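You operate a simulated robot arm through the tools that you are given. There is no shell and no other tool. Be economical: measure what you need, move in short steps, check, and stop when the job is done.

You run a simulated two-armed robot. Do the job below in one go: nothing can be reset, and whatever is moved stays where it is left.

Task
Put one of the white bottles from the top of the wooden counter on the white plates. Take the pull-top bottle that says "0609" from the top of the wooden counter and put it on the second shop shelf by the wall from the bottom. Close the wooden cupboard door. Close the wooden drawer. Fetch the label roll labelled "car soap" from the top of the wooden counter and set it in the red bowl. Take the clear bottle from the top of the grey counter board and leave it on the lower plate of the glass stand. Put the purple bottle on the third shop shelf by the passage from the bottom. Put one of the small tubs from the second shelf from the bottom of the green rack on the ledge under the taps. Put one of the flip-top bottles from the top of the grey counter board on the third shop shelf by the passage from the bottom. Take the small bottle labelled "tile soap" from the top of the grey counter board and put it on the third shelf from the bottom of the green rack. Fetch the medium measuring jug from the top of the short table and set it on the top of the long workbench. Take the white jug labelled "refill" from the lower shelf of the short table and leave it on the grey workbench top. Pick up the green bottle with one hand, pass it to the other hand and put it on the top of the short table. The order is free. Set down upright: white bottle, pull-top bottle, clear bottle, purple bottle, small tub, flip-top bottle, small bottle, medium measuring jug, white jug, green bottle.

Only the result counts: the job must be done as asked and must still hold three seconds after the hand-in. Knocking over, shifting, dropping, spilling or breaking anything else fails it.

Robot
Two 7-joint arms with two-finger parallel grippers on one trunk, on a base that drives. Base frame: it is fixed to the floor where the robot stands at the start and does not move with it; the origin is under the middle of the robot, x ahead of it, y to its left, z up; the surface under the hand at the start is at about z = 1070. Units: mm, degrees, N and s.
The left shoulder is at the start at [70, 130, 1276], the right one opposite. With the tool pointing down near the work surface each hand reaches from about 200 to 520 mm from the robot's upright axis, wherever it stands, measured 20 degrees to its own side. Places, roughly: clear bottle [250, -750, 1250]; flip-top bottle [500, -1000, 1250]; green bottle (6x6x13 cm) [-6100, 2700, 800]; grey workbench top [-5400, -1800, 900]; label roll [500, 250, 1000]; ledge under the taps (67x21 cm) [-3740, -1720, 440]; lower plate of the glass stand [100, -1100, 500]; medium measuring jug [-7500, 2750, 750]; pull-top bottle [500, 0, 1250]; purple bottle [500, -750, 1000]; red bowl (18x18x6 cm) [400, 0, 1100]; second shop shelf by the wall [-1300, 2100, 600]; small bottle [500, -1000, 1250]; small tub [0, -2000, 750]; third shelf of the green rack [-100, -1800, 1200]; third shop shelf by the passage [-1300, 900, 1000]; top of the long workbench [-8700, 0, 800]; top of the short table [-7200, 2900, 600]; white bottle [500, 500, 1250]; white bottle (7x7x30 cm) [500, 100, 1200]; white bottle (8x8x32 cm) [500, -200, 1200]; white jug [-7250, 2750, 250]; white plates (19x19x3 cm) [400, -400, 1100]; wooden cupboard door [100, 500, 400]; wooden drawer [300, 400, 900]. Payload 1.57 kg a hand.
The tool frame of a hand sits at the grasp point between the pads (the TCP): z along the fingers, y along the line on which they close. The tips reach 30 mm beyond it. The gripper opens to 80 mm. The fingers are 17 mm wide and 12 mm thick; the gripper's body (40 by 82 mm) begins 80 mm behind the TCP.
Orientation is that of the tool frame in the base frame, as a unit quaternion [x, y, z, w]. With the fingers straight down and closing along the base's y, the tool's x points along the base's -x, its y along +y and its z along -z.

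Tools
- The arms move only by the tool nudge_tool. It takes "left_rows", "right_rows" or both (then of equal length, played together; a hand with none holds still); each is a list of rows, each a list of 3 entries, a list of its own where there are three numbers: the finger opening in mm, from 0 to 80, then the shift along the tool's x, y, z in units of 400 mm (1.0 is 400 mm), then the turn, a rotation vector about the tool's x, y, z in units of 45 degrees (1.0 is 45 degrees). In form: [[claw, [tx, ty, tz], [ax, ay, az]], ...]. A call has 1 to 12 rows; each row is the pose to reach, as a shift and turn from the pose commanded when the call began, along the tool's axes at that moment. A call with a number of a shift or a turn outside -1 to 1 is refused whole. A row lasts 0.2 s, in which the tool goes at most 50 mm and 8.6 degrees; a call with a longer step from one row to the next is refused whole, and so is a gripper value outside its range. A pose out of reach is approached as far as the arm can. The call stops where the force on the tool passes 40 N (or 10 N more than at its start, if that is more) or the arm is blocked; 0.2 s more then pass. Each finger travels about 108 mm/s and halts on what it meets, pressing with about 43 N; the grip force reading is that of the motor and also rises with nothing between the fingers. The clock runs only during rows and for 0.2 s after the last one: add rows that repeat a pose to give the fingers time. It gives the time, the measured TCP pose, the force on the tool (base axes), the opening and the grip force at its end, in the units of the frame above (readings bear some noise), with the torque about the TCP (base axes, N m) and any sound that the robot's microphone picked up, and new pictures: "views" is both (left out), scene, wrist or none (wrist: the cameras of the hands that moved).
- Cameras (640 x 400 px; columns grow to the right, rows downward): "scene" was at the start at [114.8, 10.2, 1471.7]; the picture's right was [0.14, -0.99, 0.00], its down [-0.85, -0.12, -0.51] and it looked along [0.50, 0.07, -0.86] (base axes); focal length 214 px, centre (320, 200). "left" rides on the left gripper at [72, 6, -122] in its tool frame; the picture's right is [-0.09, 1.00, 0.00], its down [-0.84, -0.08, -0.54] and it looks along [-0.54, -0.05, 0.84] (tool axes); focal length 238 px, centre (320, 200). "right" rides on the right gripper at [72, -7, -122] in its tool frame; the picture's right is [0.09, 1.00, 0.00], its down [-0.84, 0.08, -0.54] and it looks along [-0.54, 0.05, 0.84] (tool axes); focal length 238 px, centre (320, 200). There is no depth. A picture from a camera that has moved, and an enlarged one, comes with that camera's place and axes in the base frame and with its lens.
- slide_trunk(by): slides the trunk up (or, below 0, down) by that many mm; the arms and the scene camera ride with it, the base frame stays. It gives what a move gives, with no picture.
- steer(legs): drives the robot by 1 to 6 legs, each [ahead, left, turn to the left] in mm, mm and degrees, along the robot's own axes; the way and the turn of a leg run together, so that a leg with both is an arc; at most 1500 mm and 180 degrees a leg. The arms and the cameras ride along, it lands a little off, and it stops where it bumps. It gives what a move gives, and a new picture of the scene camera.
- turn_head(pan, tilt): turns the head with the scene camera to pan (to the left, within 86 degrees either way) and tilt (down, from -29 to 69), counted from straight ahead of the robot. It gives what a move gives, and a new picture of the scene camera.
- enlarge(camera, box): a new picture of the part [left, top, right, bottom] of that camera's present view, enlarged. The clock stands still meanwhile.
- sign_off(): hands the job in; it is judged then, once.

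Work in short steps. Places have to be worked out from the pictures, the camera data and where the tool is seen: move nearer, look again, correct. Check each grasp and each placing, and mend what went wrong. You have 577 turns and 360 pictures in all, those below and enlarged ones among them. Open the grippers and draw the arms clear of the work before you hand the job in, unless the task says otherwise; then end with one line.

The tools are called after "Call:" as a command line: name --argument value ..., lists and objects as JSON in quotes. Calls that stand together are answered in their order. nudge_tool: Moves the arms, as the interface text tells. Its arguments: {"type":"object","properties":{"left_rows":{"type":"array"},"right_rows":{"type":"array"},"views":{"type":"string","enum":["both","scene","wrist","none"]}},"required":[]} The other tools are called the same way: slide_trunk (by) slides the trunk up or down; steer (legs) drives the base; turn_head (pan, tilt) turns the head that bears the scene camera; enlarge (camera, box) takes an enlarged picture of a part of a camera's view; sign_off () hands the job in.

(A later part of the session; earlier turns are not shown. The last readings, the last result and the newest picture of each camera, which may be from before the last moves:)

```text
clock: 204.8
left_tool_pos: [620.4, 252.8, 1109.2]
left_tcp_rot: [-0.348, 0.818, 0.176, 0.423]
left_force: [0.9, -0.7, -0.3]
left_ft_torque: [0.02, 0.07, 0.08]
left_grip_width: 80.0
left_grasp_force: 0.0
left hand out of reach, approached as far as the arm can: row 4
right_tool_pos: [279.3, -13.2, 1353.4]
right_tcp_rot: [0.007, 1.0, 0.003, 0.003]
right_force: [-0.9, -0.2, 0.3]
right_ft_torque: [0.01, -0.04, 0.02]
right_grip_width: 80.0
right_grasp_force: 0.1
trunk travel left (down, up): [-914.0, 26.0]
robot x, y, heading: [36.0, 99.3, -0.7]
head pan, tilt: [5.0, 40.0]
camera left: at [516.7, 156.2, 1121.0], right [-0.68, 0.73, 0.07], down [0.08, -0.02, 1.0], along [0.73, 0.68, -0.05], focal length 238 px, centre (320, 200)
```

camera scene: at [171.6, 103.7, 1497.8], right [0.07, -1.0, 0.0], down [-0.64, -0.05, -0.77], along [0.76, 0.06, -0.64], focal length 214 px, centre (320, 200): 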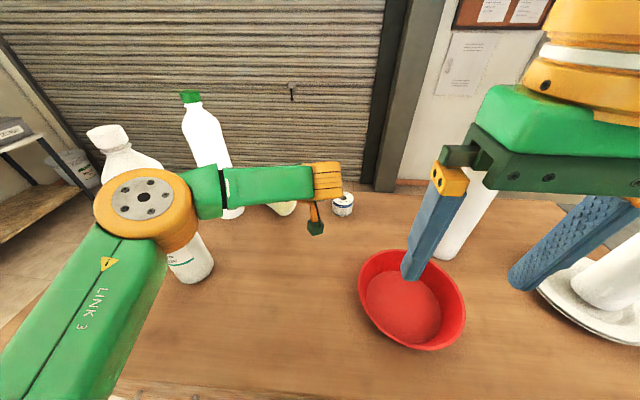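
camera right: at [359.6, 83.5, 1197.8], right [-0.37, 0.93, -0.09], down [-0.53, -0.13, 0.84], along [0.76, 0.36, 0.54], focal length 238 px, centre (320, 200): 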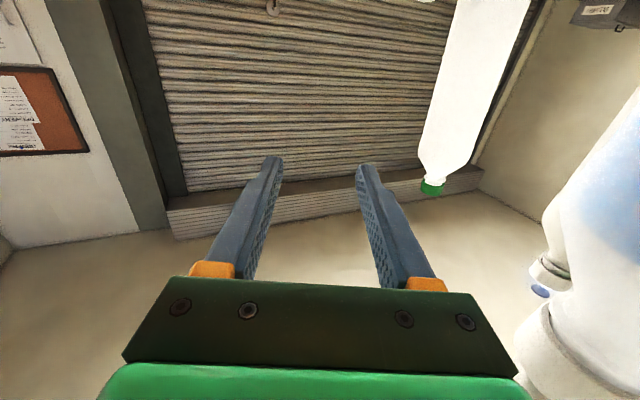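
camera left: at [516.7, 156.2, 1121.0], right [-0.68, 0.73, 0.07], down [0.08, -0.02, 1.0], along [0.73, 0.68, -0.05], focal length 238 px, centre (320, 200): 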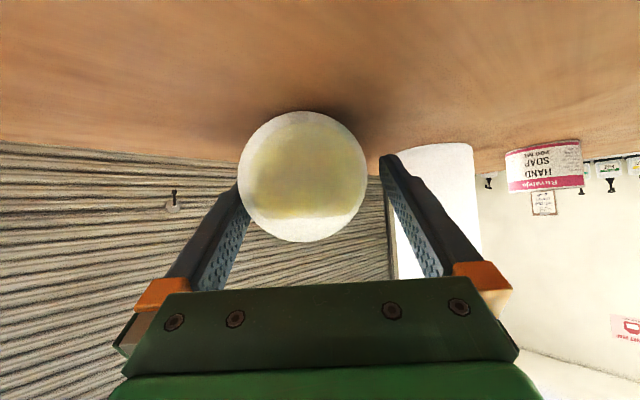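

Call:
nudge_tool --left_rows '[[70, [0, -0.01, 0], [0, 0, 0]], [60, [0, -0.015, 0], [0, 0, 0]], [45, [0, -0.015, 0], [0, 0, 0]], [40, [0, -0.015, 0], [0, 0, 0]]]' --views "wrist"

```text
clock: 205.8
left_tool_pos: [622.8, 250.5, 1107.6]
left_tcp_rot: [-0.35, 0.817, 0.176, 0.423]
left_force: [0.6, 0.2, 0.1]
left_ft_torque: [0.1, -0.09, 0.05]
left_grip_width: 66.4
left_grasp_force: 42.8
left hand out of reach, approached as far as the arm can: row 2
right_tool_pos: [281.0, -12.6, 1352.4]
right_tcp_rot: [0.007, 1.0, 0.002, 0.002]
right_force: [-1.1, 0.0, -0.4]
right_ft_torque: [-0.02, -0.04, -0.03]
right_grip_width: 79.9
right_grasp_force: 0.0
trunk travel left (down, up): [-914.0, 26.0]
robot x, y, heading: [41.6, 96.8, -1.0]
head pan, tilt: [5.0, 40.0]
camera left: at [519.3, 155.6, 1120.4], right [-0.68, 0.73, 0.07], down [0.08, -0.02, 1.0], along [0.73, 0.68, -0.05], focal length 238 px, centre (320, 200)
```

left: 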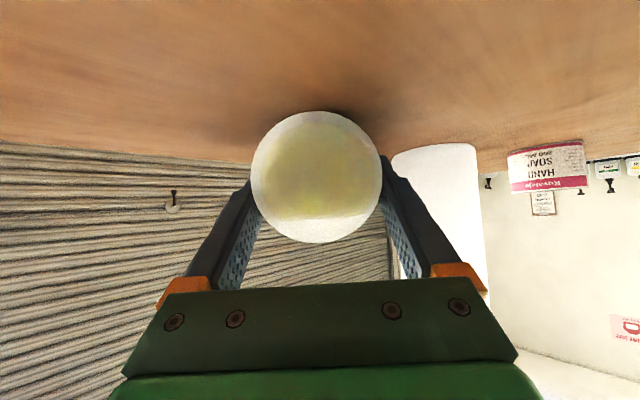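

Gripped (66 mm). I drag the bottle out: first along its own axis, then toward the robot.

Call:
steer --legs '[[-87, -96, 0], [-150, 30, 0]]'

```text
clock: 208.1
left_tool_pos: [390.6, 188.1, 1106.7]
left_tcp_rot: [-0.348, 0.818, 0.176, 0.423]
left_force: [0.6, -0.7, -2.3]
left_ft_torque: [-0.26, 0.29, 0.0]
left_grip_width: 65.3
left_grasp_force: 43.0
right_tool_pos: [48.0, -76.6, 1353.7]
right_tcp_rot: [0.008, 1.0, 0.002, 0.002]
right_force: [0.7, -0.3, 0.1]
right_ft_torque: [0.01, 0.0, 0.0]
right_grip_width: 79.7
right_grasp_force: 0.1
trunk travel left (down, up): [-914.0, 26.0]
robot x, y, heading: [-195.3, 36.5, -0.9]
head pan, tilt: [5.0, 40.0]
camera scene: at [-61.2, 40.9, 1497.7], right [0.07, -1.0, 0.0], down [-0.64, -0.05, -0.76], along [0.76, 0.06, -0.64], focal length 214 px, centre (320, 200)
```

scene: 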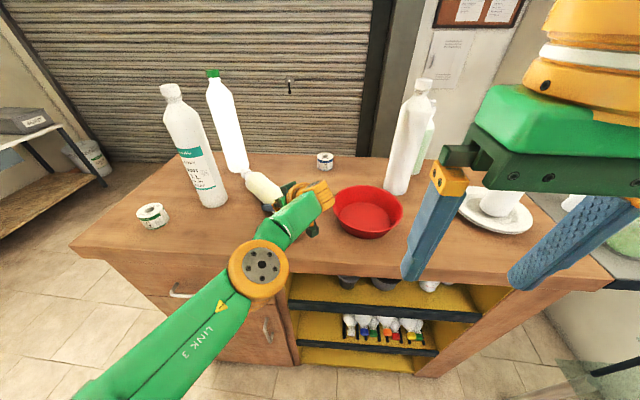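

I rotate the gripped bottle in place 25° to the right by yawing the hand.

Call:
nudge_tool --left_rows '[[40, [0, 0, 0], [0.113, 0, 0.081]], [40, [0, 0, 0], [0.226, 0, 0.162]], [40, [0, 0, 0], [0.339, 0, 0.242]], [40, [0, 0, 0], [0.452, 0, 0.323]]]' --views "scene"

```text
clock: 209.1
left_tool_pos: [388.1, 190.4, 1109.0]
left_tcp_rot: [-0.163, 0.873, 0.081, 0.452]
left_force: [-0.2, 0.3, -4.9]
left_ft_torque: [-0.13, 0.34, -0.01]
left_grip_width: 65.0
left_grasp_force: 43.5
left hand out of reach, approached as far as the arm can: row 1
right_tool_pos: [47.7, -75.5, 1352.6]
right_tcp_rot: [0.008, 1.0, 0.003, 0.003]
right_force: [0.5, -0.7, 0.1]
right_ft_torque: [0.05, 0.01, 0.0]
right_grip_width: 80.3
right_grasp_force: 0.0
trunk travel left (down, up): [-914.0, 26.0]
robot x, y, heading: [-196.9, 36.6, -0.6]
head pan, tilt: [5.0, 40.0]
camera scene: at [-62.2, 42.0, 1497.6], right [0.07, -1.0, 0.0], down [-0.64, -0.05, -0.77], along [0.76, 0.06, -0.64], focal length 214 px, centre (320, 200)
```

scene: 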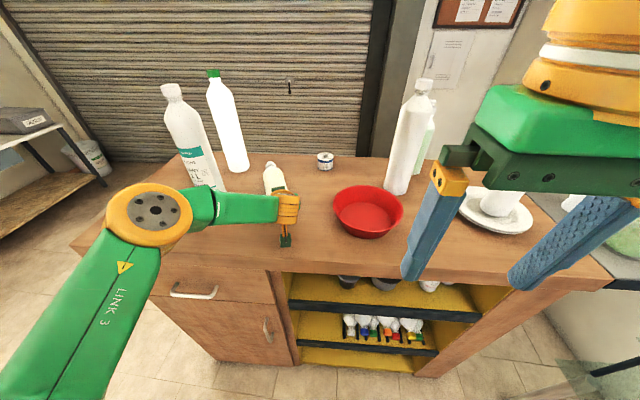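

Call:
nudge_tool --left_rows '[[40, [0.01, 0, 0.005], [0, 0, 0]], [60, [0.01, 0, 0.005], [0, 0, 0]], [80, [0.01, 0, 0.005], [0, 0, 0]], [80, [0, 0, -0.08], [0, 0, 0]], [80, [0, 0, -0.18], [0, 0, 0]], [80, [0, 0, -0.28], [0, 0, 0]], [80, [-0.05, 0, -0.38], [0, 0, 0]]]' --views "none"

Call:
nudge_tool --left_rows '[[80, [-0.02, 0, 0], [0, 0.167, 0]], [80, [-0.04, 0, 0], [0, 0.333, 0]], [80, [-0.06, 0, 0], [0, 0.5, 0]], [80, [-0.08, 0, 0], [0, 0.667, 0]], [80, [-0.1, 0, 0], [0, 0.833, 0]], [80, [-0.12, 0, 0], [0, 1, 0]]]' --views "none"

```text
clock: 210.7
left_tool_pos: [278.8, 150.0, 1212.3]
left_tcp_rot: [-0.162, 0.873, 0.081, 0.453]
left_force: [-1.0, 0.1, -0.3]
left_ft_torque: [0.0, -0.02, 0.0]
left_grip_width: 80.2
left_grasp_force: 0.1
right_tool_pos: [45.1, -75.7, 1353.7]
right_tcp_rot: [0.008, 1.0, 0.002, 0.003]
right_force: [-0.4, -0.4, 0.3]
right_ft_torque: [-0.02, 0.01, -0.02]
right_grip_width: 80.0
right_grasp_force: 0.0
trunk travel left (down, up): [-914.0, 26.0]
robot x, y, heading: [-197.6, 37.0, -0.9]
head pan, tilt: [5.0, 40.0]
```

```text
clock: 212.1
left_tool_pos: [298.2, 157.9, 1247.5]
left_tcp_rot: [-0.178, 0.977, 0.019, 0.117]
left_force: [-0.6, 0.3, 0.3]
left_ft_torque: [0.01, -0.02, 0.02]
left_grip_width: 79.8
left_grasp_force: 0.0
left hand out of reach, approached as far as the arm can: row 6
right_tool_pos: [46.7, -76.5, 1353.7]
right_tcp_rot: [0.007, 1.0, 0.002, 0.003]
right_force: [0.3, -0.1, 0.1]
right_ft_torque: [0.01, 0.0, 0.01]
right_grip_width: 80.0
right_grasp_force: 0.0
trunk travel left (down, up): [-914.0, 26.0]
robot x, y, heading: [-197.5, 34.6, -0.9]
head pan, tilt: [5.0, 40.0]
```

Call:
nudge_tool --left_rows '[[80, [0, 0, 0], [0, 0.15, 0]], [80, [0, 0, 0], [0, 0.3, 0]]]' --views "none"

Call:
steer --legs '[[165, 60, 0]]'

Call:
nudge_tool --left_rows '[[80, [0, 0, 0.05], [0, 0, 0]], [80, [0, 0, 0.1], [0, 0, 0]]]' --views "wrist"

```text
clock: 212.7
left_tool_pos: [270.3, 165.8, 1236.6]
left_tcp_rot: [-0.182, 0.983, 0.002, 0.031]
left_force: [-0.1, 0.5, 0.0]
left_ft_torque: [-0.02, 0.02, -0.02]
left_grip_width: 80.0
left_grasp_force: 0.0
left hand out of reach, approached as far as the arm can: row 1, 2
right_tool_pos: [46.6, -74.8, 1354.0]
right_tcp_rot: [0.008, 1.0, 0.001, 0.003]
right_force: [-0.4, -0.2, 0.0]
right_ft_torque: [0.01, 0.02, 0.0]
right_grip_width: 80.1
right_grasp_force: 0.0
trunk travel left (down, up): [-914.0, 26.0]
robot x, y, heading: [-197.9, 37.9, -0.6]
head pan, tilt: [5.0, 40.0]
```

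```text
clock: 214.1
left_tool_pos: [431.0, 221.6, 1239.3]
left_tcp_rot: [-0.183, 0.983, 0.004, 0.034]
left_force: [-0.1, 0.1, 1.0]
left_ft_torque: [0.02, -0.02, -0.01]
left_grip_width: 80.0
left_grasp_force: 0.3
right_tool_pos: [204.3, -17.4, 1354.3]
right_tcp_rot: [0.007, 1.0, 0.002, 0.003]
right_force: [-1.3, 0.7, -0.3]
right_ft_torque: [0.01, -0.04, 0.0]
right_grip_width: 80.0
right_grasp_force: 0.0
trunk travel left (down, up): [-914.0, 26.0]
robot x, y, heading: [-31.0, 95.9, -0.9]
head pan, tilt: [5.0, 40.0]
camera scene: at [95.0, 98.3, 1498.3], right [0.07, -1.0, 0.0], down [-0.64, -0.05, -0.77], along [0.77, 0.06, -0.64], focal length 214 px, centre (320, 200)
```

scene: 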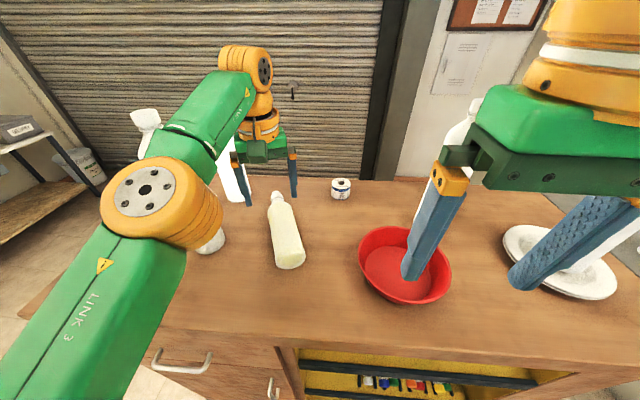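

```text
clock: 214.7
left_tool_pos: [435.5, 225.0, 1198.4]
left_tcp_rot: [-0.183, 0.983, 0.002, 0.031]
left_force: [0.4, -0.5, 0.6]
left_ft_torque: [0.02, -0.01, -0.03]
left_grip_width: 80.0
left_grasp_force: 0.1
right_tool_pos: [208.7, -16.5, 1353.2]
right_tcp_rot: [0.007, 1.0, 0.003, 0.003]
right_force: [-0.2, -0.4, -0.3]
right_ft_torque: [-0.01, -0.02, -0.01]
right_grip_width: 79.9
right_grasp_force: 0.1
trunk travel left (down, up): [-914.0, 26.0]
robot x, y, heading: [-29.8, 92.9, -0.7]
head pan, tilt: [5.0, 40.0]
camera left: at [359.4, 203.4, 1315.5], right [-0.27, 0.96, 0.0], down [0.77, 0.22, 0.59], along [0.57, 0.16, -0.8], focal length 238 px, centre (320, 200)
```

left: 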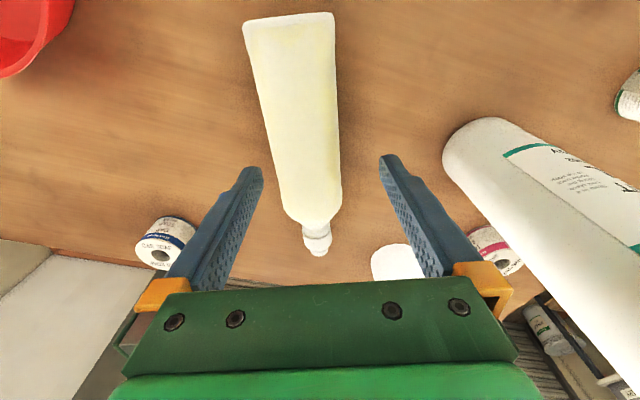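

Bottle lies ~17 mm to the hand's right and ~24 mm further ahead is its middle. I drive 26 mm, shift and descend.

Call:
steer --legs '[[28, 0, 0]]'

Call:
nudge_tool --left_rows '[[80, [0, -0.02, 0.03], [0, 0, -0.05]], [80, [0, -0.04, 0.07], [0, 0, -0.11]], [80, [0, -0.04, 0.13], [0, 0, -0.11]], [80, [0, -0.04, 0.18], [0, 0, -0.11]]]' --views "wrist"

```text
clock: 215.6
left_tool_pos: [459.5, 223.8, 1200.4]
left_tcp_rot: [-0.183, 0.983, 0.002, 0.034]
left_force: [-0.8, -0.7, 0.0]
left_ft_torque: [-0.02, -0.08, 0.01]
left_grip_width: 80.0
left_grasp_force: 0.0
right_tool_pos: [231.0, -16.4, 1354.6]
right_tcp_rot: [0.007, 1.0, 0.003, 0.005]
right_force: [-0.7, 0.2, 0.3]
right_ft_torque: [0.01, -0.09, -0.02]
right_grip_width: 80.1
right_grasp_force: 0.0
trunk travel left (down, up): [-914.0, 26.0]
robot x, y, heading: [-5.8, 92.3, -0.8]
head pan, tilt: [5.0, 40.0]
camera scene: at [120.3, 99.6, 1498.6], right [0.07, -1.0, 0.0], down [-0.64, -0.05, -0.77], along [0.77, 0.06, -0.64], focal length 214 px, centre (320, 200)
```

scene: 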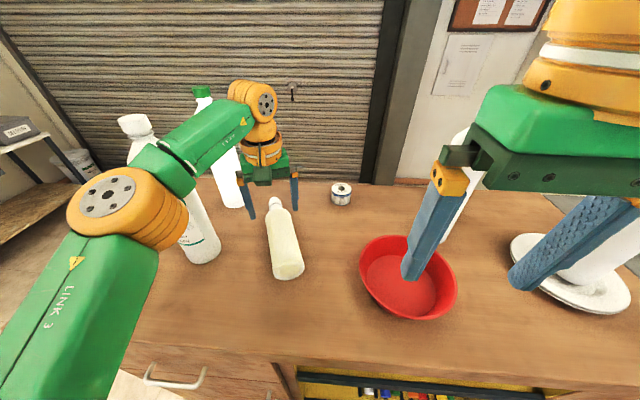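

```text
clock: 216.6
left_tool_pos: [475.7, 210.5, 1126.4]
left_tcp_rot: [-0.225, 0.974, 0.003, 0.031]
left_force: [0.7, 0.7, 0.3]
left_ft_torque: [-0.01, 0.02, -0.02]
left_grip_width: 80.0
left_grasp_force: 0.1
right_tool_pos: [238.8, -15.7, 1352.5]
right_tcp_rot: [0.006, 1.0, 0.002, 0.002]
right_force: [0.4, 0.1, 0.6]
right_ft_torque: [-0.02, 0.02, 0.0]
right_grip_width: 80.1
right_grasp_force: 0.1
trunk travel left (down, up): [-914.0, 26.0]
robot x, y, heading: [-3.5, 89.7, -0.8]
head pan, tilt: [5.0, 40.0]
camera left: at [401.4, 183.3, 1243.9], right [-0.35, 0.94, -0.01], down [0.75, 0.29, 0.59], along [0.56, 0.21, -0.81], focal length 238 px, centre (320, 200)
```

left: 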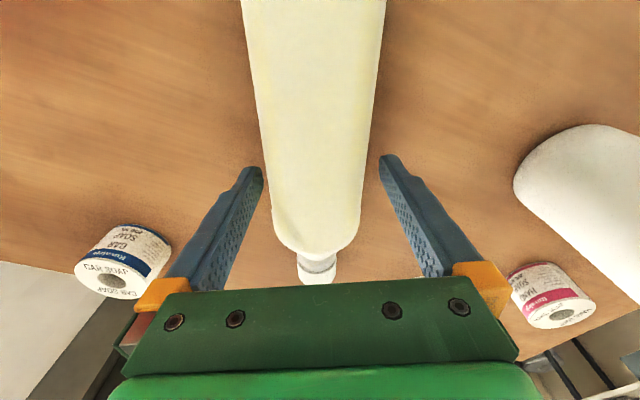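

Call:
nudge_tool --left_rows '[[80, [0, 0, 0.025], [0, 0, 0]], [80, [0, 0, 0.048], [0, 0, 0]], [60, [0, 0, 0.048], [0, 0, 0]], [45, [0, 0, 0.048], [0, 0, 0]], [40, [0, 0, 0.048], [0, 0, 0]], [40, [0, 0, -0.05], [0, 0, 0]], [40, [0, 0, -0.15], [0, 0, 0]]]' --views "scene"

```text
clock: 218.2
left_tool_pos: [467.9, 207.3, 1188.9]
left_tcp_rot: [-0.225, 0.974, 0.003, 0.032]
left_force: [-0.9, -0.3, -4.8]
left_ft_torque: [0.05, -0.1, 0.0]
left_grip_width: 65.4
left_grasp_force: 42.9
right_tool_pos: [237.0, -18.0, 1353.1]
right_tcp_rot: [0.007, 1.0, 0.003, 0.003]
right_force: [-1.0, -0.3, -1.1]
right_ft_torque: [0.01, -0.03, -0.04]
right_grip_width: 80.1
right_grasp_force: 0.1
trunk travel left (down, up): [-914.0, 26.0]
robot x, y, heading: [-4.2, 91.7, -0.9]
head pan, tilt: [5.0, 40.0]
camera scene: at [126.7, 98.6, 1497.9], right [0.07, -1.0, 0.0], down [-0.64, -0.05, -0.77], along [0.76, 0.06, -0.64], focal length 214 px, centre (320, 200)
```

scene: 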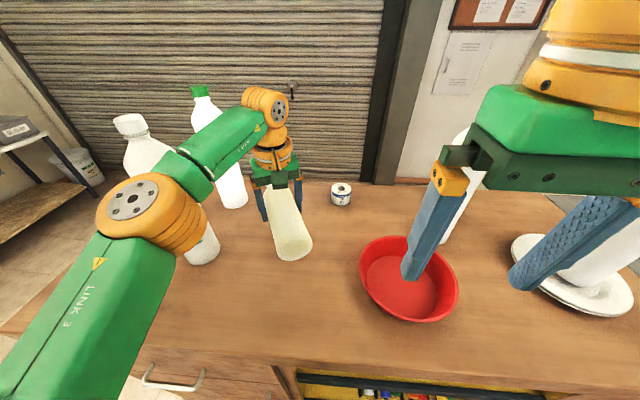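

Lifted (4.8 N). I back off and pitch the bottle upright.

Call:
steer --legs '[[-330, 0, 0]]'

Call:
nudge_tool --left_rows '[[40, [-0.03, 0, -0.03], [0, -0.167, 0]], [40, [-0.06, 0, -0.06], [0, -0.333, 0]], [40, [-0.09, 0, -0.09], [0, -0.5, 0]], [40, [-0.12, 0, -0.12], [0, -0.667, 0]], [40, [-0.14, 0, -0.13], [0, -0.833, 0]], [40, [-0.16, 0, -0.14], [0, -1, 0]]]' --views "none"

Call:
nudge_tool --left_rows '[[40, [0.0, 0, 0], [0, -0.167, 0]], [40, [0, 0, 0], [0, -0.333, 0]], [40, [0, 0, 0], [0, -0.5, 0]], [40, [0, 0, 0], [0, -0.667, 0]], [40, [0, 0, 0], [0, -0.833, 0]], [40, [0, 0, 0], [0, -0.95, 0]]]' --views "scene"

```text
clock: 220.3
left_tool_pos: [148.7, 210.4, 1185.3]
left_tcp_rot: [-0.221, 0.975, 0.001, 0.03]
left_force: [0.0, -0.2, -5.5]
left_ft_torque: [0.05, -0.06, 0.01]
left_grip_width: 65.4
left_grasp_force: 43.1
right_tool_pos: [-84.7, -12.1, 1352.9]
right_tcp_rot: [0.011, 1.0, 0.002, 0.001]
right_force: [0.0, -0.2, 0.6]
right_ft_torque: [-0.01, -0.02, 0.01]
right_grip_width: 79.9
right_grasp_force: 0.0
trunk travel left (down, up): [-914.0, 26.0]
robot x, y, heading: [-333.4, 96.4, -1.1]
head pan, tilt: [5.0, 40.0]
camera scene: at [-193.1, 104.5, 1497.3], right [0.07, -1.0, 0.0], down [-0.64, -0.04, -0.76], along [0.76, 0.05, -0.65], focal length 214 px, centre (320, 200)
```

scene: 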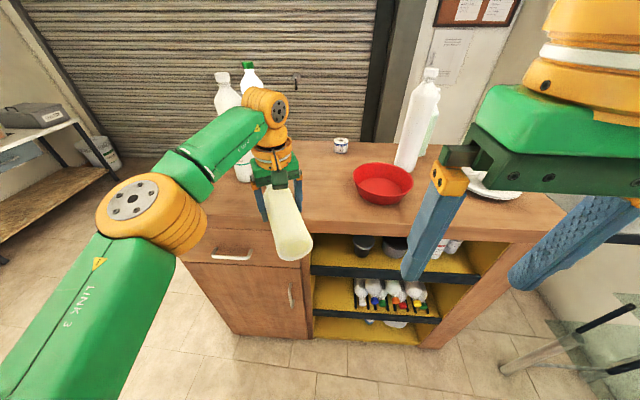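

```text
clock: 221.7
left_tool_pos: [200.1, 237.4, 1245.9]
left_tcp_rot: [-0.204, 0.888, 0.085, 0.403]
left_force: [0.3, -0.6, -5.4]
left_ft_torque: [0.06, -0.05, 0.02]
left_grip_width: 65.4
left_grasp_force: 43.0
right_tool_pos: [-88.8, -12.9, 1352.6]
right_tcp_rot: [0.01, 1.0, 0.001, 0.002]
right_force: [0.8, -0.5, -0.1]
right_ft_torque: [0.01, 0.02, -0.01]
right_grip_width: 79.9
right_grasp_force: 0.0
trunk travel left (down, up): [-914.0, 26.0]
robot x, y, heading: [-332.3, 100.8, -1.2]
head pan, tilt: [5.0, 40.0]
```

```text
clock: 223.1
left_tool_pos: [199.8, 236.4, 1246.0]
left_tcp_rot: [-0.159, 0.681, 0.155, 0.698]
left_force: [-0.4, -0.3, -4.9]
left_ft_torque: [-0.03, 0.02, 0.0]
left_grip_width: 65.2
left_grasp_force: 42.9
right_tool_pos: [-87.9, -13.9, 1352.8]
right_tcp_rot: [0.011, 1.0, 0.002, 0.002]
right_force: [0.6, 0.0, 0.2]
right_ft_torque: [-0.02, 0.02, 0.02]
right_grip_width: 79.9
right_grasp_force: 0.2
trunk travel left (down, up): [-914.0, 26.0]
robot x, y, heading: [-331.7, 99.3, -0.9]
head pan, tilt: [5.0, 40.0]
camera scene: at [-196.3, 104.5, 1497.6], right [0.07, -1.0, 0.0], down [-0.64, -0.04, -0.76], along [0.76, 0.05, -0.64], focal length 214 px, centre (320, 200)
```

scene: 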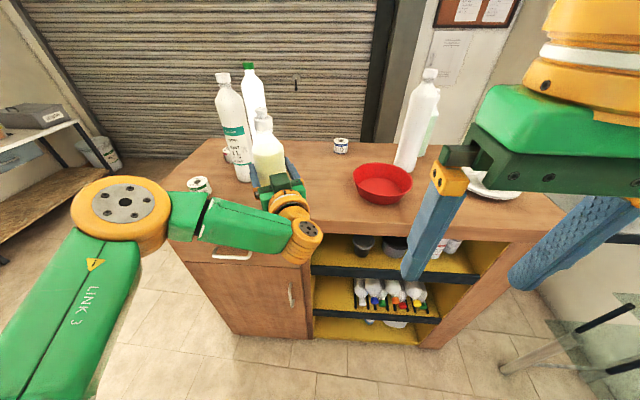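

Bottle is upright (base ≈117 below TCP). The elbow would pass the 1 L bottle, so I extend the arm and yaw in first, then approach with robot heading 15°.

Call:
nudge_tool --left_rows '[[40, [0, -0.05, 0.05], [0.08, 0, 0]], [40, [0, -0.1, 0.1], [0.167, 0, 0]], [40, [0, -0.15, 0.15], [0.25, 0, 0]], [40, [0, -0.197, 0.1965], [0.333, 0, 0]]]' --views "none"

```text
clock: 224.1
left_tool_pos: [306.4, 199.3, 1249.0]
left_tcp_rot: [-0.065, 0.695, 0.064, 0.713]
left_force: [-0.4, -0.8, -5.0]
left_ft_torque: [-0.01, 0.02, -0.03]
left_grip_width: 65.2
left_grasp_force: 43.1
right_tool_pos: [-86.6, -14.0, 1353.2]
right_tcp_rot: [0.011, 1.0, 0.003, 0.002]
right_force: [0.1, 0.3, -0.3]
right_ft_torque: [-0.04, 0.01, -0.04]
right_grip_width: 80.0
right_grasp_force: 0.1
trunk travel left (down, up): [-914.0, 26.0]
robot x, y, heading: [-333.9, 99.2, -1.2]
head pan, tilt: [5.0, 40.0]
```

Call:
slide_trunk --by 20

Call:
steer --legs '[[0, 0, 16], [113, -209, 0]]'

```text
clock: 224.8
left_tool_pos: [305.9, 199.3, 1269.0]
left_tcp_rot: [-0.066, 0.695, 0.064, 0.713]
left_force: [0.2, -0.2, -5.1]
left_ft_torque: [-0.02, 0.02, -0.01]
left_grip_width: 65.0
left_grasp_force: 42.7
right_tool_pos: [-87.3, -13.9, 1372.5]
right_tcp_rot: [0.01, 1.0, 0.002, 0.001]
right_force: [0.2, -0.3, -0.5]
right_ft_torque: [-0.01, -0.01, 0.0]
right_grip_width: 79.8
right_grasp_force: 0.1
trunk travel left (down, up): [-934.0, 6.0]
robot x, y, heading: [-332.1, 98.4, -1.3]
head pan, tilt: [5.0, 40.0]
```

```text
clock: 227.5
left_tool_pos: [414.3, 200.5, 1270.1]
left_tcp_rot: [-0.163, 0.679, 0.161, 0.697]
left_force: [-0.6, 0.5, -4.4]
left_ft_torque: [0.01, 0.03, -0.01]
left_grip_width: 65.3
left_grasp_force: 43.0
right_tool_pos: [94.6, -111.5, 1373.1]
right_tcp_rot: [-0.128, 0.992, 0.001, 0.002]
right_force: [-1.2, 0.4, -0.2]
right_ft_torque: [-0.04, -0.03, 0.03]
right_grip_width: 79.9
right_grasp_force: 0.1
trunk travel left (down, up): [-934.0, 6.0]
robot x, y, heading: [-171.1, -74.7, 15.0]
head pan, tilt: [5.0, 40.0]
camera scene: at [-42.6, -27.6, 1517.9], right [0.34, -0.94, 0.0], down [-0.6, -0.22, -0.77], along [0.72, 0.26, -0.64], focal length 214 px, centre (320, 200)
```

scene: 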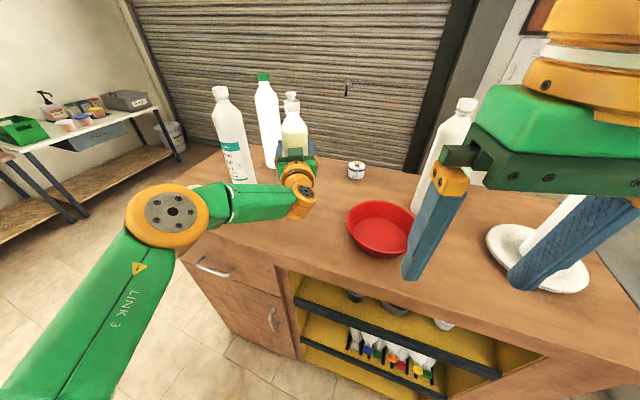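

Path is clear of the 1 L bottle. I drive to put the yellow bottle above its old spot (578, 231).

Call:
steer --legs '[[166, -13, 0]]'

```text
clock: 228.9
left_tool_pos: [576.5, 226.7, 1271.7]
left_tcp_rot: [-0.162, 0.678, 0.162, 0.698]
left_force: [-0.2, -0.6, -4.5]
left_ft_torque: [-0.02, 0.03, -0.04]
left_grip_width: 64.7
left_grasp_force: 43.3
right_tool_pos: [256.2, -86.8, 1375.6]
right_tcp_rot: [-0.128, 0.992, 0.003, 0.003]
right_force: [0.0, -0.5, 0.5]
right_ft_torque: [0.02, -0.04, -0.01]
right_grip_width: 79.9
right_grasp_force: 0.0
trunk travel left (down, up): [-934.0, 6.0]
robot x, y, heading: [-8.3, -45.5, 14.9]
head pan, tilt: [5.0, 40.0]
camera scene: at [118.4, -3.1, 1518.2], right [0.34, -0.94, 0.0], down [-0.6, -0.22, -0.77], along [0.72, 0.26, -0.64], focal length 214 px, centre (320, 200)
```

scene: 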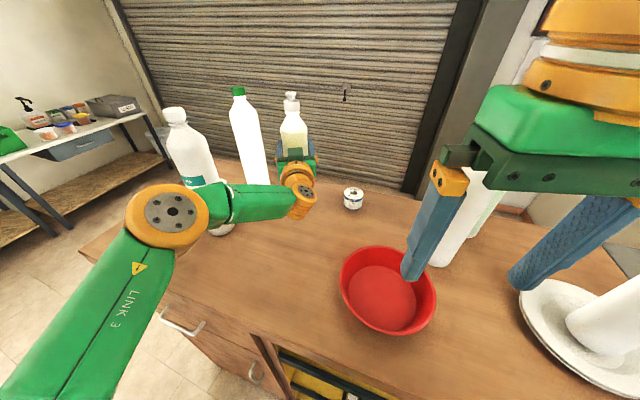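

Call:
slide_trunk --by -72

Call:
slide_trunk --by -8

Call:
slide_trunk --by -6

```text
clock: 230.0
left_tool_pos: [579.8, 226.1, 1196.7]
left_tcp_rot: [-0.162, 0.679, 0.163, 0.697]
left_force: [0.0, -0.4, -5.9]
left_ft_torque: [0.0, 0.02, 0.02]
left_grip_width: 65.1
left_grasp_force: 43.0
right_tool_pos: [260.7, -85.7, 1301.2]
right_tcp_rot: [-0.127, 0.992, 0.003, 0.001]
right_force: [-0.1, 0.3, 0.5]
right_ft_torque: [-0.01, 0.02, 0.01]
right_grip_width: 80.0
right_grasp_force: 0.1
trunk travel left (down, up): [-862.0, 78.0]
robot x, y, heading: [-6.0, -44.1, 14.6]
head pan, tilt: [5.0, 40.0]
```

```text
clock: 230.6
left_tool_pos: [579.8, 225.7, 1189.9]
left_tcp_rot: [-0.161, 0.679, 0.162, 0.697]
left_force: [0.6, -0.5, -2.3]
left_ft_torque: [0.0, -0.18, -0.02]
left_grip_width: 64.8
left_grasp_force: 42.8
right_tool_pos: [261.1, -87.9, 1294.1]
right_tcp_rot: [-0.127, 0.992, 0.003, 0.001]
right_force: [-0.2, 0.0, -0.2]
right_ft_torque: [0.01, 0.0, 0.0]
right_grip_width: 79.8
right_grasp_force: 0.0
trunk travel left (down, up): [-854.0, 86.0]
robot x, y, heading: [-6.2, -44.3, 14.8]
head pan, tilt: [5.0, 40.0]
```

```text
clock: 231.1
left_tool_pos: [576.4, 225.0, 1187.9]
left_tcp_rot: [-0.161, 0.676, 0.163, 0.7]
left_force: [6.2, 3.0, 17.4]
left_ft_torque: [0.97, -0.84, -0.19]
left_grip_width: 65.3
left_grasp_force: 43.0
right_tool_pos: [256.1, -90.4, 1287.4]
right_tcp_rot: [-0.127, 0.992, 0.003, 0.003]
right_force: [0.4, 0.3, 0.6]
right_ft_torque: [0.02, -0.02, -0.02]
right_grip_width: 80.0
right_grasp_force: 0.0
trunk travel left (down, up): [-848.0, 92.0]
robot x, y, heading: [-7.2, -46.4, 14.9]
head pan, tilt: [5.0, 40.0]
```

Seated. I open and check before withdrawing.

Call:
slide_trunk --by 4

Call:
nudge_tool --left_rows '[[72, [0, 0, 0], [0, 0, 0]], [80, [0, 0, 0], [0, 0, 0]], [80, [0, 0, 0], [0, 0, 0]]]' --views "wrist"

```text
clock: 231.7
left_tool_pos: [576.2, 223.5, 1189.0]
left_tcp_rot: [-0.161, 0.679, 0.162, 0.698]
left_force: [1.2, 1.3, 7.3]
left_ft_torque: [0.41, -0.37, -0.03]
left_grip_width: 64.9
left_grasp_force: 42.6
right_tool_pos: [257.4, -87.7, 1290.5]
right_tcp_rot: [-0.128, 0.992, 0.002, 0.002]
right_force: [-0.7, -0.4, -0.1]
right_ft_torque: [-0.01, 0.03, 0.0]
right_grip_width: 80.0
right_grasp_force: 0.1
trunk travel left (down, up): [-852.0, 88.0]
robot x, y, heading: [-0.5, -44.2, 14.7]
head pan, tilt: [5.0, 40.0]
```

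```text
clock: 232.5
left_tool_pos: [578.2, 226.8, 1188.6]
left_tcp_rot: [-0.161, 0.679, 0.162, 0.698]
left_force: [-0.6, -0.8, 1.0]
left_ft_torque: [0.01, 0.01, 0.01]
left_grip_width: 80.2
left_grasp_force: 0.1
right_tool_pos: [260.1, -86.9, 1291.1]
right_tcp_rot: [-0.128, 0.992, 0.004, 0.002]
right_force: [0.0, -0.6, 0.6]
right_ft_torque: [0.0, 0.03, -0.01]
right_grip_width: 80.0
right_grasp_force: 0.1
trunk travel left (down, up): [-852.0, 88.0]
robot x, y, heading: [-7.8, -43.7, 14.6]
head pan, tilt: [5.0, 40.0]
camera left: at [468.1, 178.6, 1113.6], right [-0.45, 0.89, 0.09], down [-0.47, -0.32, 0.82], along [0.76, 0.33, 0.56], focal length 238 px, centre (320, 200)
```

left: 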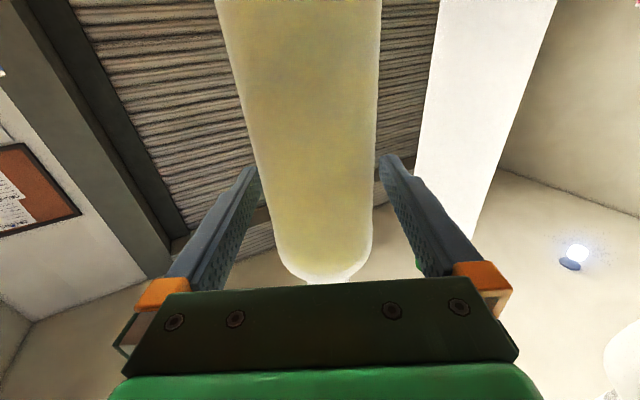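

Call:
nudge_tool --left_rows '[[80, [0, -0.006, 0], [0, 0, 0]], [80, [0, -0.006, -0.06], [0, 0, 0]], [80, [0, -0.006, -0.12], [0, 0, 0]], [80, [0, -0.006, -0.19], [0, 0, 0]], [80, [0, -0.006, -0.27], [0, 0, 0]]]' --views "scene"

```text
clock: 233.7
left_tool_pos: [480.7, 174.9, 1186.7]
left_tcp_rot: [-0.163, 0.678, 0.164, 0.698]
left_force: [-0.7, 0.8, 0.1]
left_ft_torque: [0.04, -0.01, 0.03]
left_grip_width: 80.1
left_grasp_force: 0.1
right_tool_pos: [258.8, -87.5, 1292.0]
right_tcp_rot: [-0.128, 0.992, 0.002, 0.002]
right_force: [-0.6, 0.1, 0.2]
right_ft_torque: [0.0, -0.05, 0.01]
right_grip_width: 80.0
right_grasp_force: 0.0
trunk travel left (down, up): [-852.0, 88.0]
robot x, y, heading: [-4.1, -43.8, 14.6]
head pan, tilt: [5.0, 40.0]
camera scene: at [121.0, -4.0, 1436.0], right [0.34, -0.94, 0.0], down [-0.6, -0.22, -0.77], along [0.72, 0.26, -0.64], focal length 214 px, centre (320, 200)
```

scene: 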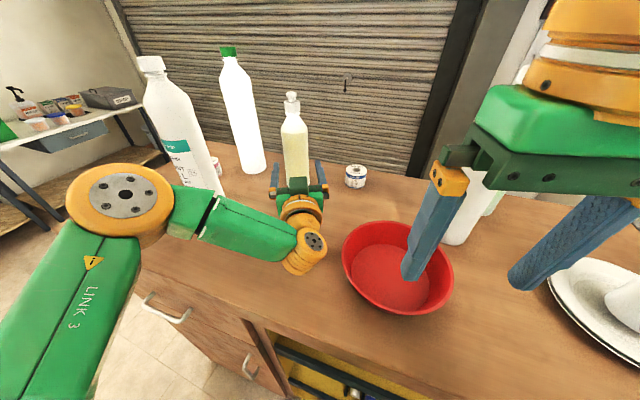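

Yellow bottle stands again in its place. Now the car-soap roll at ≈(650, 78). I back off, square up, raise, and re-pitch the left hand to 45°.

Call:
steer --legs '[[-170, 0, 0], [0, 0, -14.6]]'

Call:
slide_trunk --by 82

Call:
nudge_tool --left_rows '[[80, [-0.03, 0, -0.03], [0.04, 0.167, 0]], [80, [-0.06, 0, -0.06], [0.08, 0.333, 0]], [80, [-0.09, 0, -0.09], [0.12, 0.5, 0]], [80, [-0.1, 0, -0.12], [0.16, 0.667, 0]], [80, [-0.1, 0, -0.12], [0.2, 0.833, 0]], [80, [-0.1, 0, -0.12], [0.22, 1, 0]]]' --views "none"

```text
clock: 236.0
left_tool_pos: [358.6, 3.5, 1185.8]
left_tcp_rot: [-0.074, 0.694, 0.072, 0.713]
left_force: [-0.6, -0.8, 0.1]
left_ft_torque: [0.03, -0.03, 0.01]
left_grip_width: 80.1
left_grasp_force: 0.1
right_tool_pos: [74.7, -194.3, 1292.3]
right_tcp_rot: [0.0, 1.0, 0.001, 0.003]
right_force: [-0.3, -0.6, -0.3]
right_ft_torque: [0.0, 0.03, 0.03]
right_grip_width: 80.3
right_grasp_force: 0.1
trunk travel left (down, up): [-852.0, 88.0]
robot x, y, heading: [-166.8, -84.1, -0.1]
head pan, tilt: [5.0, 40.0]
camera scene: at [-35.9, -79.2, 1435.9], right [0.09, -1.0, 0.0], down [-0.64, -0.06, -0.77], along [0.76, 0.07, -0.64], focal length 214 px, centre (320, 200)
```

scene: 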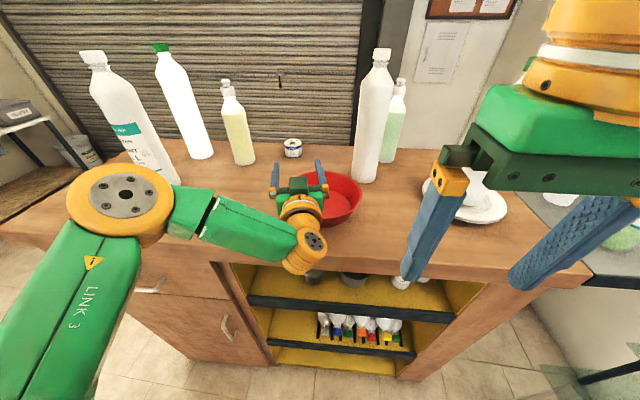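

```text
clock: 237.2
left_tool_pos: [358.6, 2.2, 1267.4]
left_tcp_rot: [-0.074, 0.694, 0.072, 0.712]
left_force: [-0.6, 0.3, -0.5]
left_ft_torque: [0.04, 0.03, -0.01]
left_grip_width: 80.0
left_grasp_force: 0.1
right_tool_pos: [76.3, -194.5, 1372.4]
right_tcp_rot: [0.0, 1.0, 0.002, 0.002]
right_force: [0.6, -0.5, 0.6]
right_ft_torque: [0.01, 0.03, -0.01]
right_grip_width: 80.0
right_grasp_force: 0.1
trunk travel left (down, up): [-934.0, 6.0]
robot x, y, heading: [-168.5, -86.0, -0.0]
head pan, tilt: [5.0, 40.0]
```

```text
clock: 238.6
left_tool_pos: [311.6, -7.8, 1307.5]
left_tcp_rot: [-0.035, 0.917, -0.02, 0.396]
left_force: [-0.3, 0.5, 0.2]
left_ft_torque: [0.0, 0.03, 0.03]
left_grip_width: 80.0
left_grasp_force: 0.1
right_tool_pos: [77.0, -195.0, 1373.3]
right_tcp_rot: [0.001, 1.0, 0.002, 0.003]
right_force: [0.4, 0.3, 0.3]
right_ft_torque: [-0.01, -0.04, 0.0]
right_grip_width: 79.9
right_grasp_force: 0.1
trunk travel left (down, up): [-934.0, 6.0]
robot x, y, heading: [-166.7, -85.4, -0.2]
head pan, tilt: [5.0, 40.0]
```

Call:
steer --legs '[[197, 85, 0]]'

Call:
nudge_tool --left_rows '[[80, [0, 0, 0.1], [0, 0, 0]], [80, [0, 0, 0.2], [0, 0, 0]], [80, [-0.03, 0, 0.3], [0, 0, 0]]]' --views "wrist"

```text
clock: 240.2
left_tool_pos: [504.0, 76.8, 1308.2]
left_tcp_rot: [-0.035, 0.916, -0.02, 0.398]
left_force: [-0.9, -0.1, 0.3]
left_ft_torque: [0.03, -0.01, -0.01]
left_grip_width: 80.4
left_grasp_force: 0.0
right_tool_pos: [269.4, -110.8, 1374.3]
right_tcp_rot: [-0.001, 1.0, 0.003, 0.004]
right_force: [-0.3, 0.0, 0.0]
right_ft_torque: [0.04, -0.01, 0.02]
right_grip_width: 80.1
right_grasp_force: 0.0
trunk travel left (down, up): [-934.0, 6.0]
robot x, y, heading: [27.8, -2.5, 0.1]
head pan, tilt: [5.0, 40.0]
camera scene: at [157.1, 3.5, 1518.4], right [0.09, -1.0, 0.0], down [-0.64, -0.06, -0.77], along [0.77, 0.07, -0.64], focal length 214 px, centre (320, 200)
```

scene: 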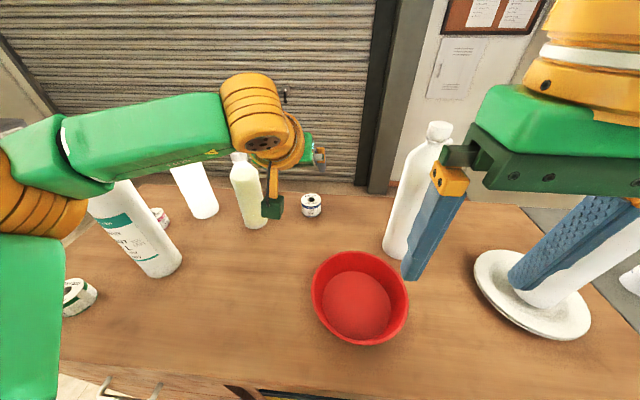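

```text
clock: 241.0
left_tool_pos: [604.0, 78.8, 1233.4]
left_tcp_rot: [-0.036, 0.917, -0.019, 0.396]
left_force: [-0.4, -0.2, -0.7]
left_ft_torque: [-0.04, 0.02, 0.0]
left_grip_width: 80.1
left_grasp_force: 0.1
right_tool_pos: [275.2, -111.3, 1373.9]
right_tcp_rot: [-0.001, 1.0, 0.003, 0.002]
right_force: [-0.1, -0.9, -0.2]
right_ft_torque: [0.04, -0.01, -0.04]
right_grip_width: 80.2
right_grasp_force: 0.0
trunk travel left (down, up): [-934.0, 6.0]
robot x, y, heading: [32.8, -0.8, 0.1]
head pan, tilt: [5.0, 40.0]
camera left: at [465.9, 81.0, 1263.6], right [0.01, 1.0, 0.0], down [0.18, -0.01, 0.98], along [0.98, -0.01, -0.18], focal length 238 px, centre (320, 200)
```

left: 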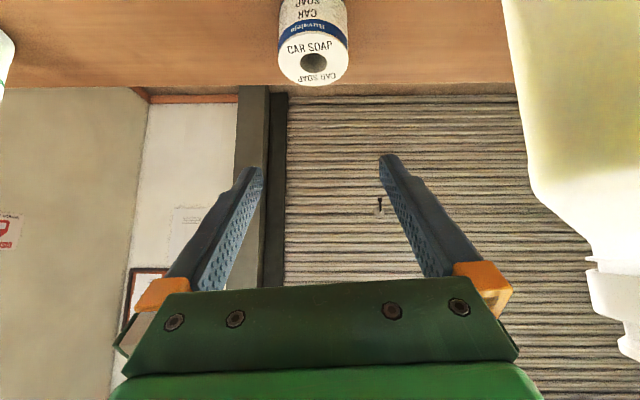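

Roll centre ≈(638, 74). I descend over it and grip.

Call:
nudge_tool --left_rows '[[80, [0.09, 0, 0.04], [0, 0, 0]], [80, [0.18, 0, 0.1], [0, 0, 0]], [80, [0.18, 0.003, 0.18], [0, 0, 0]], [80, [0.18, 0.005, 0.25], [0, 0, 0]]]' --views "wrist"

```text
clock: 242.0
left_tool_pos: [629.2, 74.8, 1110.7]
left_tcp_rot: [-0.035, 0.917, -0.02, 0.397]
left_force: [0.4, -1.0, 0.5]
left_ft_torque: [0.01, 0.01, 0.01]
left_grip_width: 80.3
left_grasp_force: 0.2
right_tool_pos: [276.9, -109.7, 1373.0]
right_tcp_rot: [0.0, 1.0, 0.003, 0.001]
right_force: [-0.2, -0.4, 0.5]
right_ft_torque: [0.01, 0.0, -0.02]
right_grip_width: 80.0
right_grasp_force: 0.1
trunk travel left (down, up): [-934.0, 6.0]
robot x, y, heading: [29.7, -5.7, 0.2]
head pan, tilt: [5.0, 40.0]
camera left: at [490.1, 77.7, 1142.3], right [0.01, 1.0, 0.0], down [0.18, -0.01, 0.98], along [0.98, -0.01, -0.18], focal length 238 px, centre (320, 200)
```

left: 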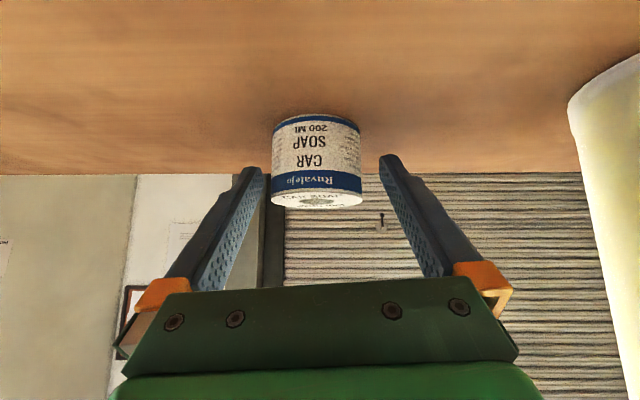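

Call:
nudge_tool --left_rows '[[80, [-0.018, 0, 0.034], [0, 0, 0]], [80, [-0.037, 0, 0.068], [0, 0, 0]], [60, [-0.037, 0, 0.068], [0, 0, 0]], [45, [-0.037, 0, 0.068], [0, 0, 0]], [35, [-0.037, 0, 0.068], [0, 0, 0]]]' --views "wrist"

```text
clock: 243.2
left_tool_pos: [658.0, 75.3, 1104.5]
left_tcp_rot: [-0.036, 0.917, -0.02, 0.396]
left_force: [0.3, 0.2, -0.8]
left_ft_torque: [0.01, -0.03, -0.02]
left_grip_width: 56.0
left_grasp_force: 42.6
right_tool_pos: [275.5, -108.2, 1373.7]
right_tcp_rot: [-0.001, 1.0, 0.003, 0.003]
right_force: [0.3, 0.6, -0.6]
right_ft_torque: [-0.01, 0.05, 0.01]
right_grip_width: 80.2
right_grasp_force: 0.0
trunk travel left (down, up): [-934.0, 6.0]
robot x, y, heading: [28.6, -0.5, -0.1]
head pan, tilt: [5.0, 40.0]
camera left: at [519.6, 78.3, 1135.7], right [0.01, 1.0, 0.0], down [0.18, 0.0, 0.98], along [0.98, -0.01, -0.18], focal length 238 px, centre (320, 200)
```

left: 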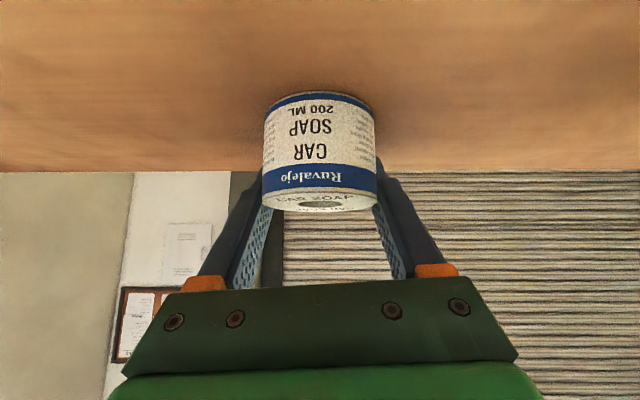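

Roll gripped. I lift it and bring it over the bowl at ≈(375, −47).

Call:
nudge_tool --left_rows '[[35, [0, 0, -0.1], [0, 0, 0]], [35, [0, 0, -0.2], [0, 0, 0]], [35, [0, 0, -0.3], [0, 0, 0]]]' --views "none"

Call:
steer --legs '[[-193, -120, 0]]'

```text
clock: 244.0
left_tool_pos: [568.8, 78.0, 1187.3]
left_tcp_rot: [-0.037, 0.917, -0.019, 0.398]
left_force: [-0.3, 0.7, -0.7]
left_ft_torque: [0.01, -0.04, 0.0]
left_grip_width: 56.0
left_grasp_force: 43.0
right_tool_pos: [272.3, -109.7, 1373.4]
right_tcp_rot: [-0.001, 1.0, 0.002, 0.002]
right_force: [-0.1, -0.9, -0.5]
right_ft_torque: [-0.02, -0.02, 0.03]
right_grip_width: 80.2
right_grasp_force: 0.0
trunk travel left (down, up): [-934.0, 6.0]
robot x, y, heading: [29.0, -5.0, -0.1]
head pan, tilt: [5.0, 40.0]
```

```text
clock: 245.8
left_tool_pos: [382.1, -38.6, 1185.2]
left_tcp_rot: [-0.035, 0.918, -0.022, 0.395]
left_force: [0.2, 0.0, -0.9]
left_ft_torque: [-0.03, -0.01, -0.04]
left_grip_width: 55.9
left_grasp_force: 43.4
right_tool_pos: [88.2, -225.6, 1371.5]
right_tcp_rot: [0.0, 1.0, 0.002, 0.0]
right_force: [0.3, 0.7, 0.1]
right_ft_torque: [0.01, 0.02, -0.01]
right_grip_width: 80.0
right_grasp_force: 0.1
trunk travel left (down, up): [-934.0, 6.0]
robot x, y, heading: [-165.7, -123.6, 0.0]
head pan, tilt: [5.0, 40.0]
camera scene: at [-23.8, -110.7, 1517.3], right [0.09, -1.0, 0.0], down [-0.64, -0.06, -0.76], along [0.76, 0.07, -0.65], focal length 214 px, centre (320, 200)
```

scene: 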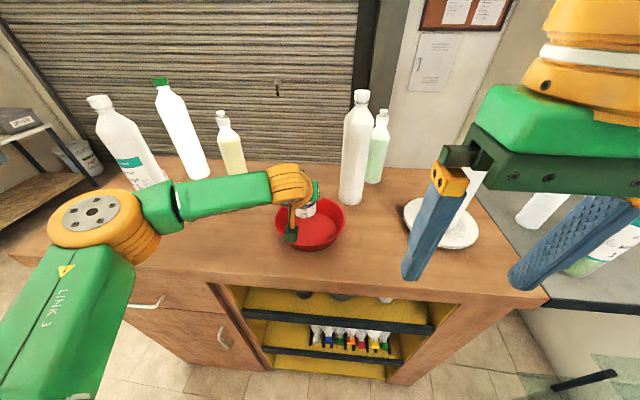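

Call:
nudge_tool --left_rows '[[35, [0.04, 0, 0.038], [0, 0, 0]], [35, [0.08, 0, 0.076], [0, 0, 0]], [35, [0.12, 0, 0.114], [0, 0, 0]], [64, [0.12, 0, 0.114], [0, 0, 0]], [66, [0.12, 0, 0.114], [0, 0, 0]], [66, [0.06, 0, 0.057], [0, 0, 0]], [66, [-0.02, 0, -0.04], [0, 0, 0]], [66, [-0.08, 0, -0.12], [0, 0, 0]]]' --views "scene"

```text
refused: row 7 steps farther than a row can; nothing moved
```

Call:
nudge_tool --left_rows '[[35, [0.04, 0, 0.038], [0, 0, 0]], [35, [0.08, 0, 0.076], [0, 0, 0]], [35, [0.12, 0, 0.114], [0, 0, 0]], [64, [0.12, 0, 0.114], [0, 0, 0]], [66, [0.12, 0, 0.114], [0, 0, 0]], [66, [0.06, 0, 0.057], [0, 0, 0]], [66, [0, 0, 0], [0, 0, 0]], [66, [-0.04, 0, -0.08], [0, 0, 0]]]' --views "scene"

```text
clock: 247.6
left_tool_pos: [362.9, -40.8, 1221.1]
left_tcp_rot: [-0.035, 0.917, -0.021, 0.397]
left_force: [-0.3, -1.0, -0.2]
left_ft_torque: [0.0, -0.05, 0.04]
left_grip_width: 66.2
left_grasp_force: 0.1
right_tool_pos: [80.2, -229.9, 1374.3]
right_tcp_rot: [0.0, 1.0, 0.002, 0.003]
right_force: [-0.8, -0.1, 0.7]
right_ft_torque: [0.02, -0.01, -0.03]
right_grip_width: 80.1
right_grasp_force: 0.0
trunk travel left (down, up): [-934.0, 6.0]
robot x, y, heading: [-159.0, -124.7, -0.2]
head pan, tilt: [5.0, 40.0]
camera scene: at [-30.5, -113.9, 1517.9], right [0.09, -1.0, 0.0], down [-0.64, -0.06, -0.77], along [0.76, 0.07, -0.64], focal length 214 px, centre (320, 200)
```

scene: 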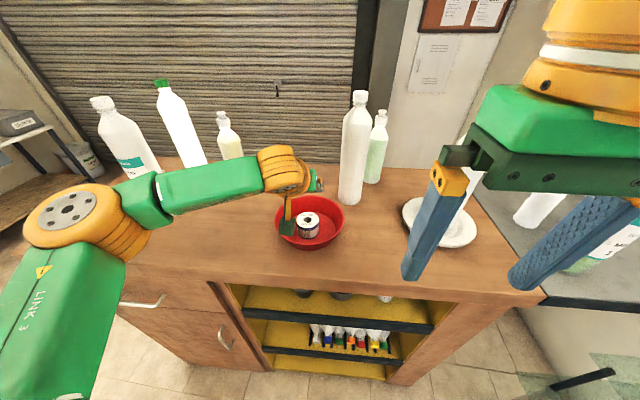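

Roll is in the bowl. Next, the grey counter: I back off and move right to view it.

Call:
steer --legs '[[-280, 0, 0], [0, -560, 0]]'

Call:
turn_head --pan -15 --tilt 25

```text
clock: 252.3
left_tool_pos: [87.2, -590.0, 1219.9]
left_tcp_rot: [-0.035, 0.917, -0.022, 0.397]
left_force: [0.5, -0.8, -0.3]
left_ft_torque: [0.0, 0.04, -0.01]
left_grip_width: 66.0
left_grasp_force: 0.1
right_tool_pos: [-194.4, -778.0, 1373.0]
right_tcp_rot: [0.0, 1.0, 0.001, 0.002]
right_force: [-0.1, -0.8, 0.4]
right_ft_torque: [-0.02, -0.03, -0.02]
right_grip_width: 80.0
right_grasp_force: 0.0
trunk travel left (down, up): [-934.0, 6.0]
robot x, y, heading: [-441.0, -675.5, -0.1]
head pan, tilt: [5.0, 40.0]
camera scene: at [-305.9, -662.0, 1517.8], right [0.09, -1.0, 0.0], down [-0.64, -0.06, -0.77], along [0.76, 0.07, -0.64], focal length 214 px, centre (320, 200)
```

scene: 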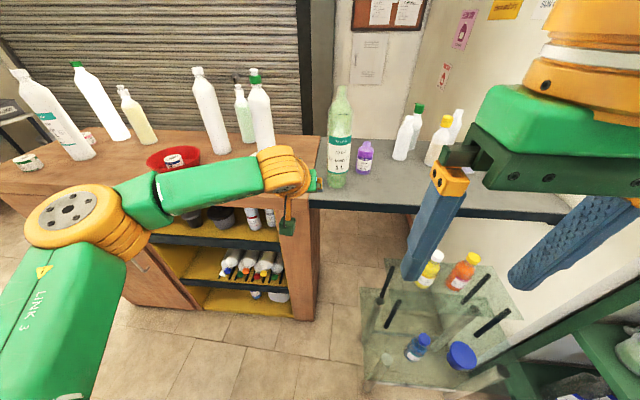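

```text
clock: 253.1
left_tool_pos: [88.9, -592.3, 1221.2]
left_tcp_rot: [-0.036, 0.917, -0.02, 0.396]
left_force: [0.6, -0.8, 0.2]
left_ft_torque: [0.0, 0.03, 0.01]
left_grip_width: 66.1
left_grasp_force: 0.0
right_tool_pos: [-194.4, -779.8, 1373.7]
right_tcp_rot: [-0.001, 1.0, 0.003, 0.002]
right_force: [-0.5, 0.0, -0.5]
right_ft_torque: [0.0, -0.04, 0.0]
right_grip_width: 79.9
right_grasp_force: 0.0
trunk travel left (down, up): [-934.0, 6.0]
robot x, y, heading: [-436.8, -669.5, -0.2]
head pan, tilt: [-15.0, 25.0]
camera scene: at [-301.7, -696.1, 1541.1], right [-0.26, -0.97, 0.0], down [-0.41, 0.11, -0.91], along [0.88, -0.23, -0.42], focal length 214 px, centre (320, 200)
```

scene: 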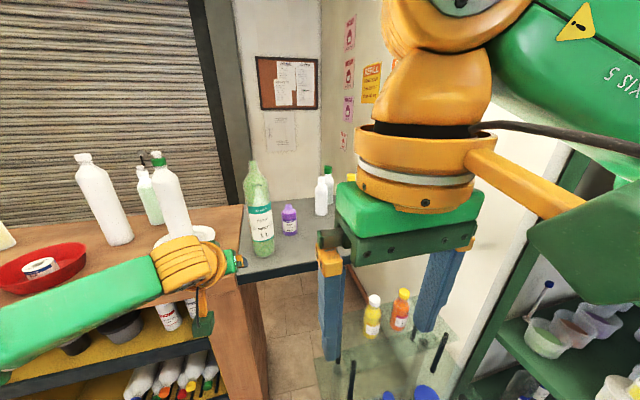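

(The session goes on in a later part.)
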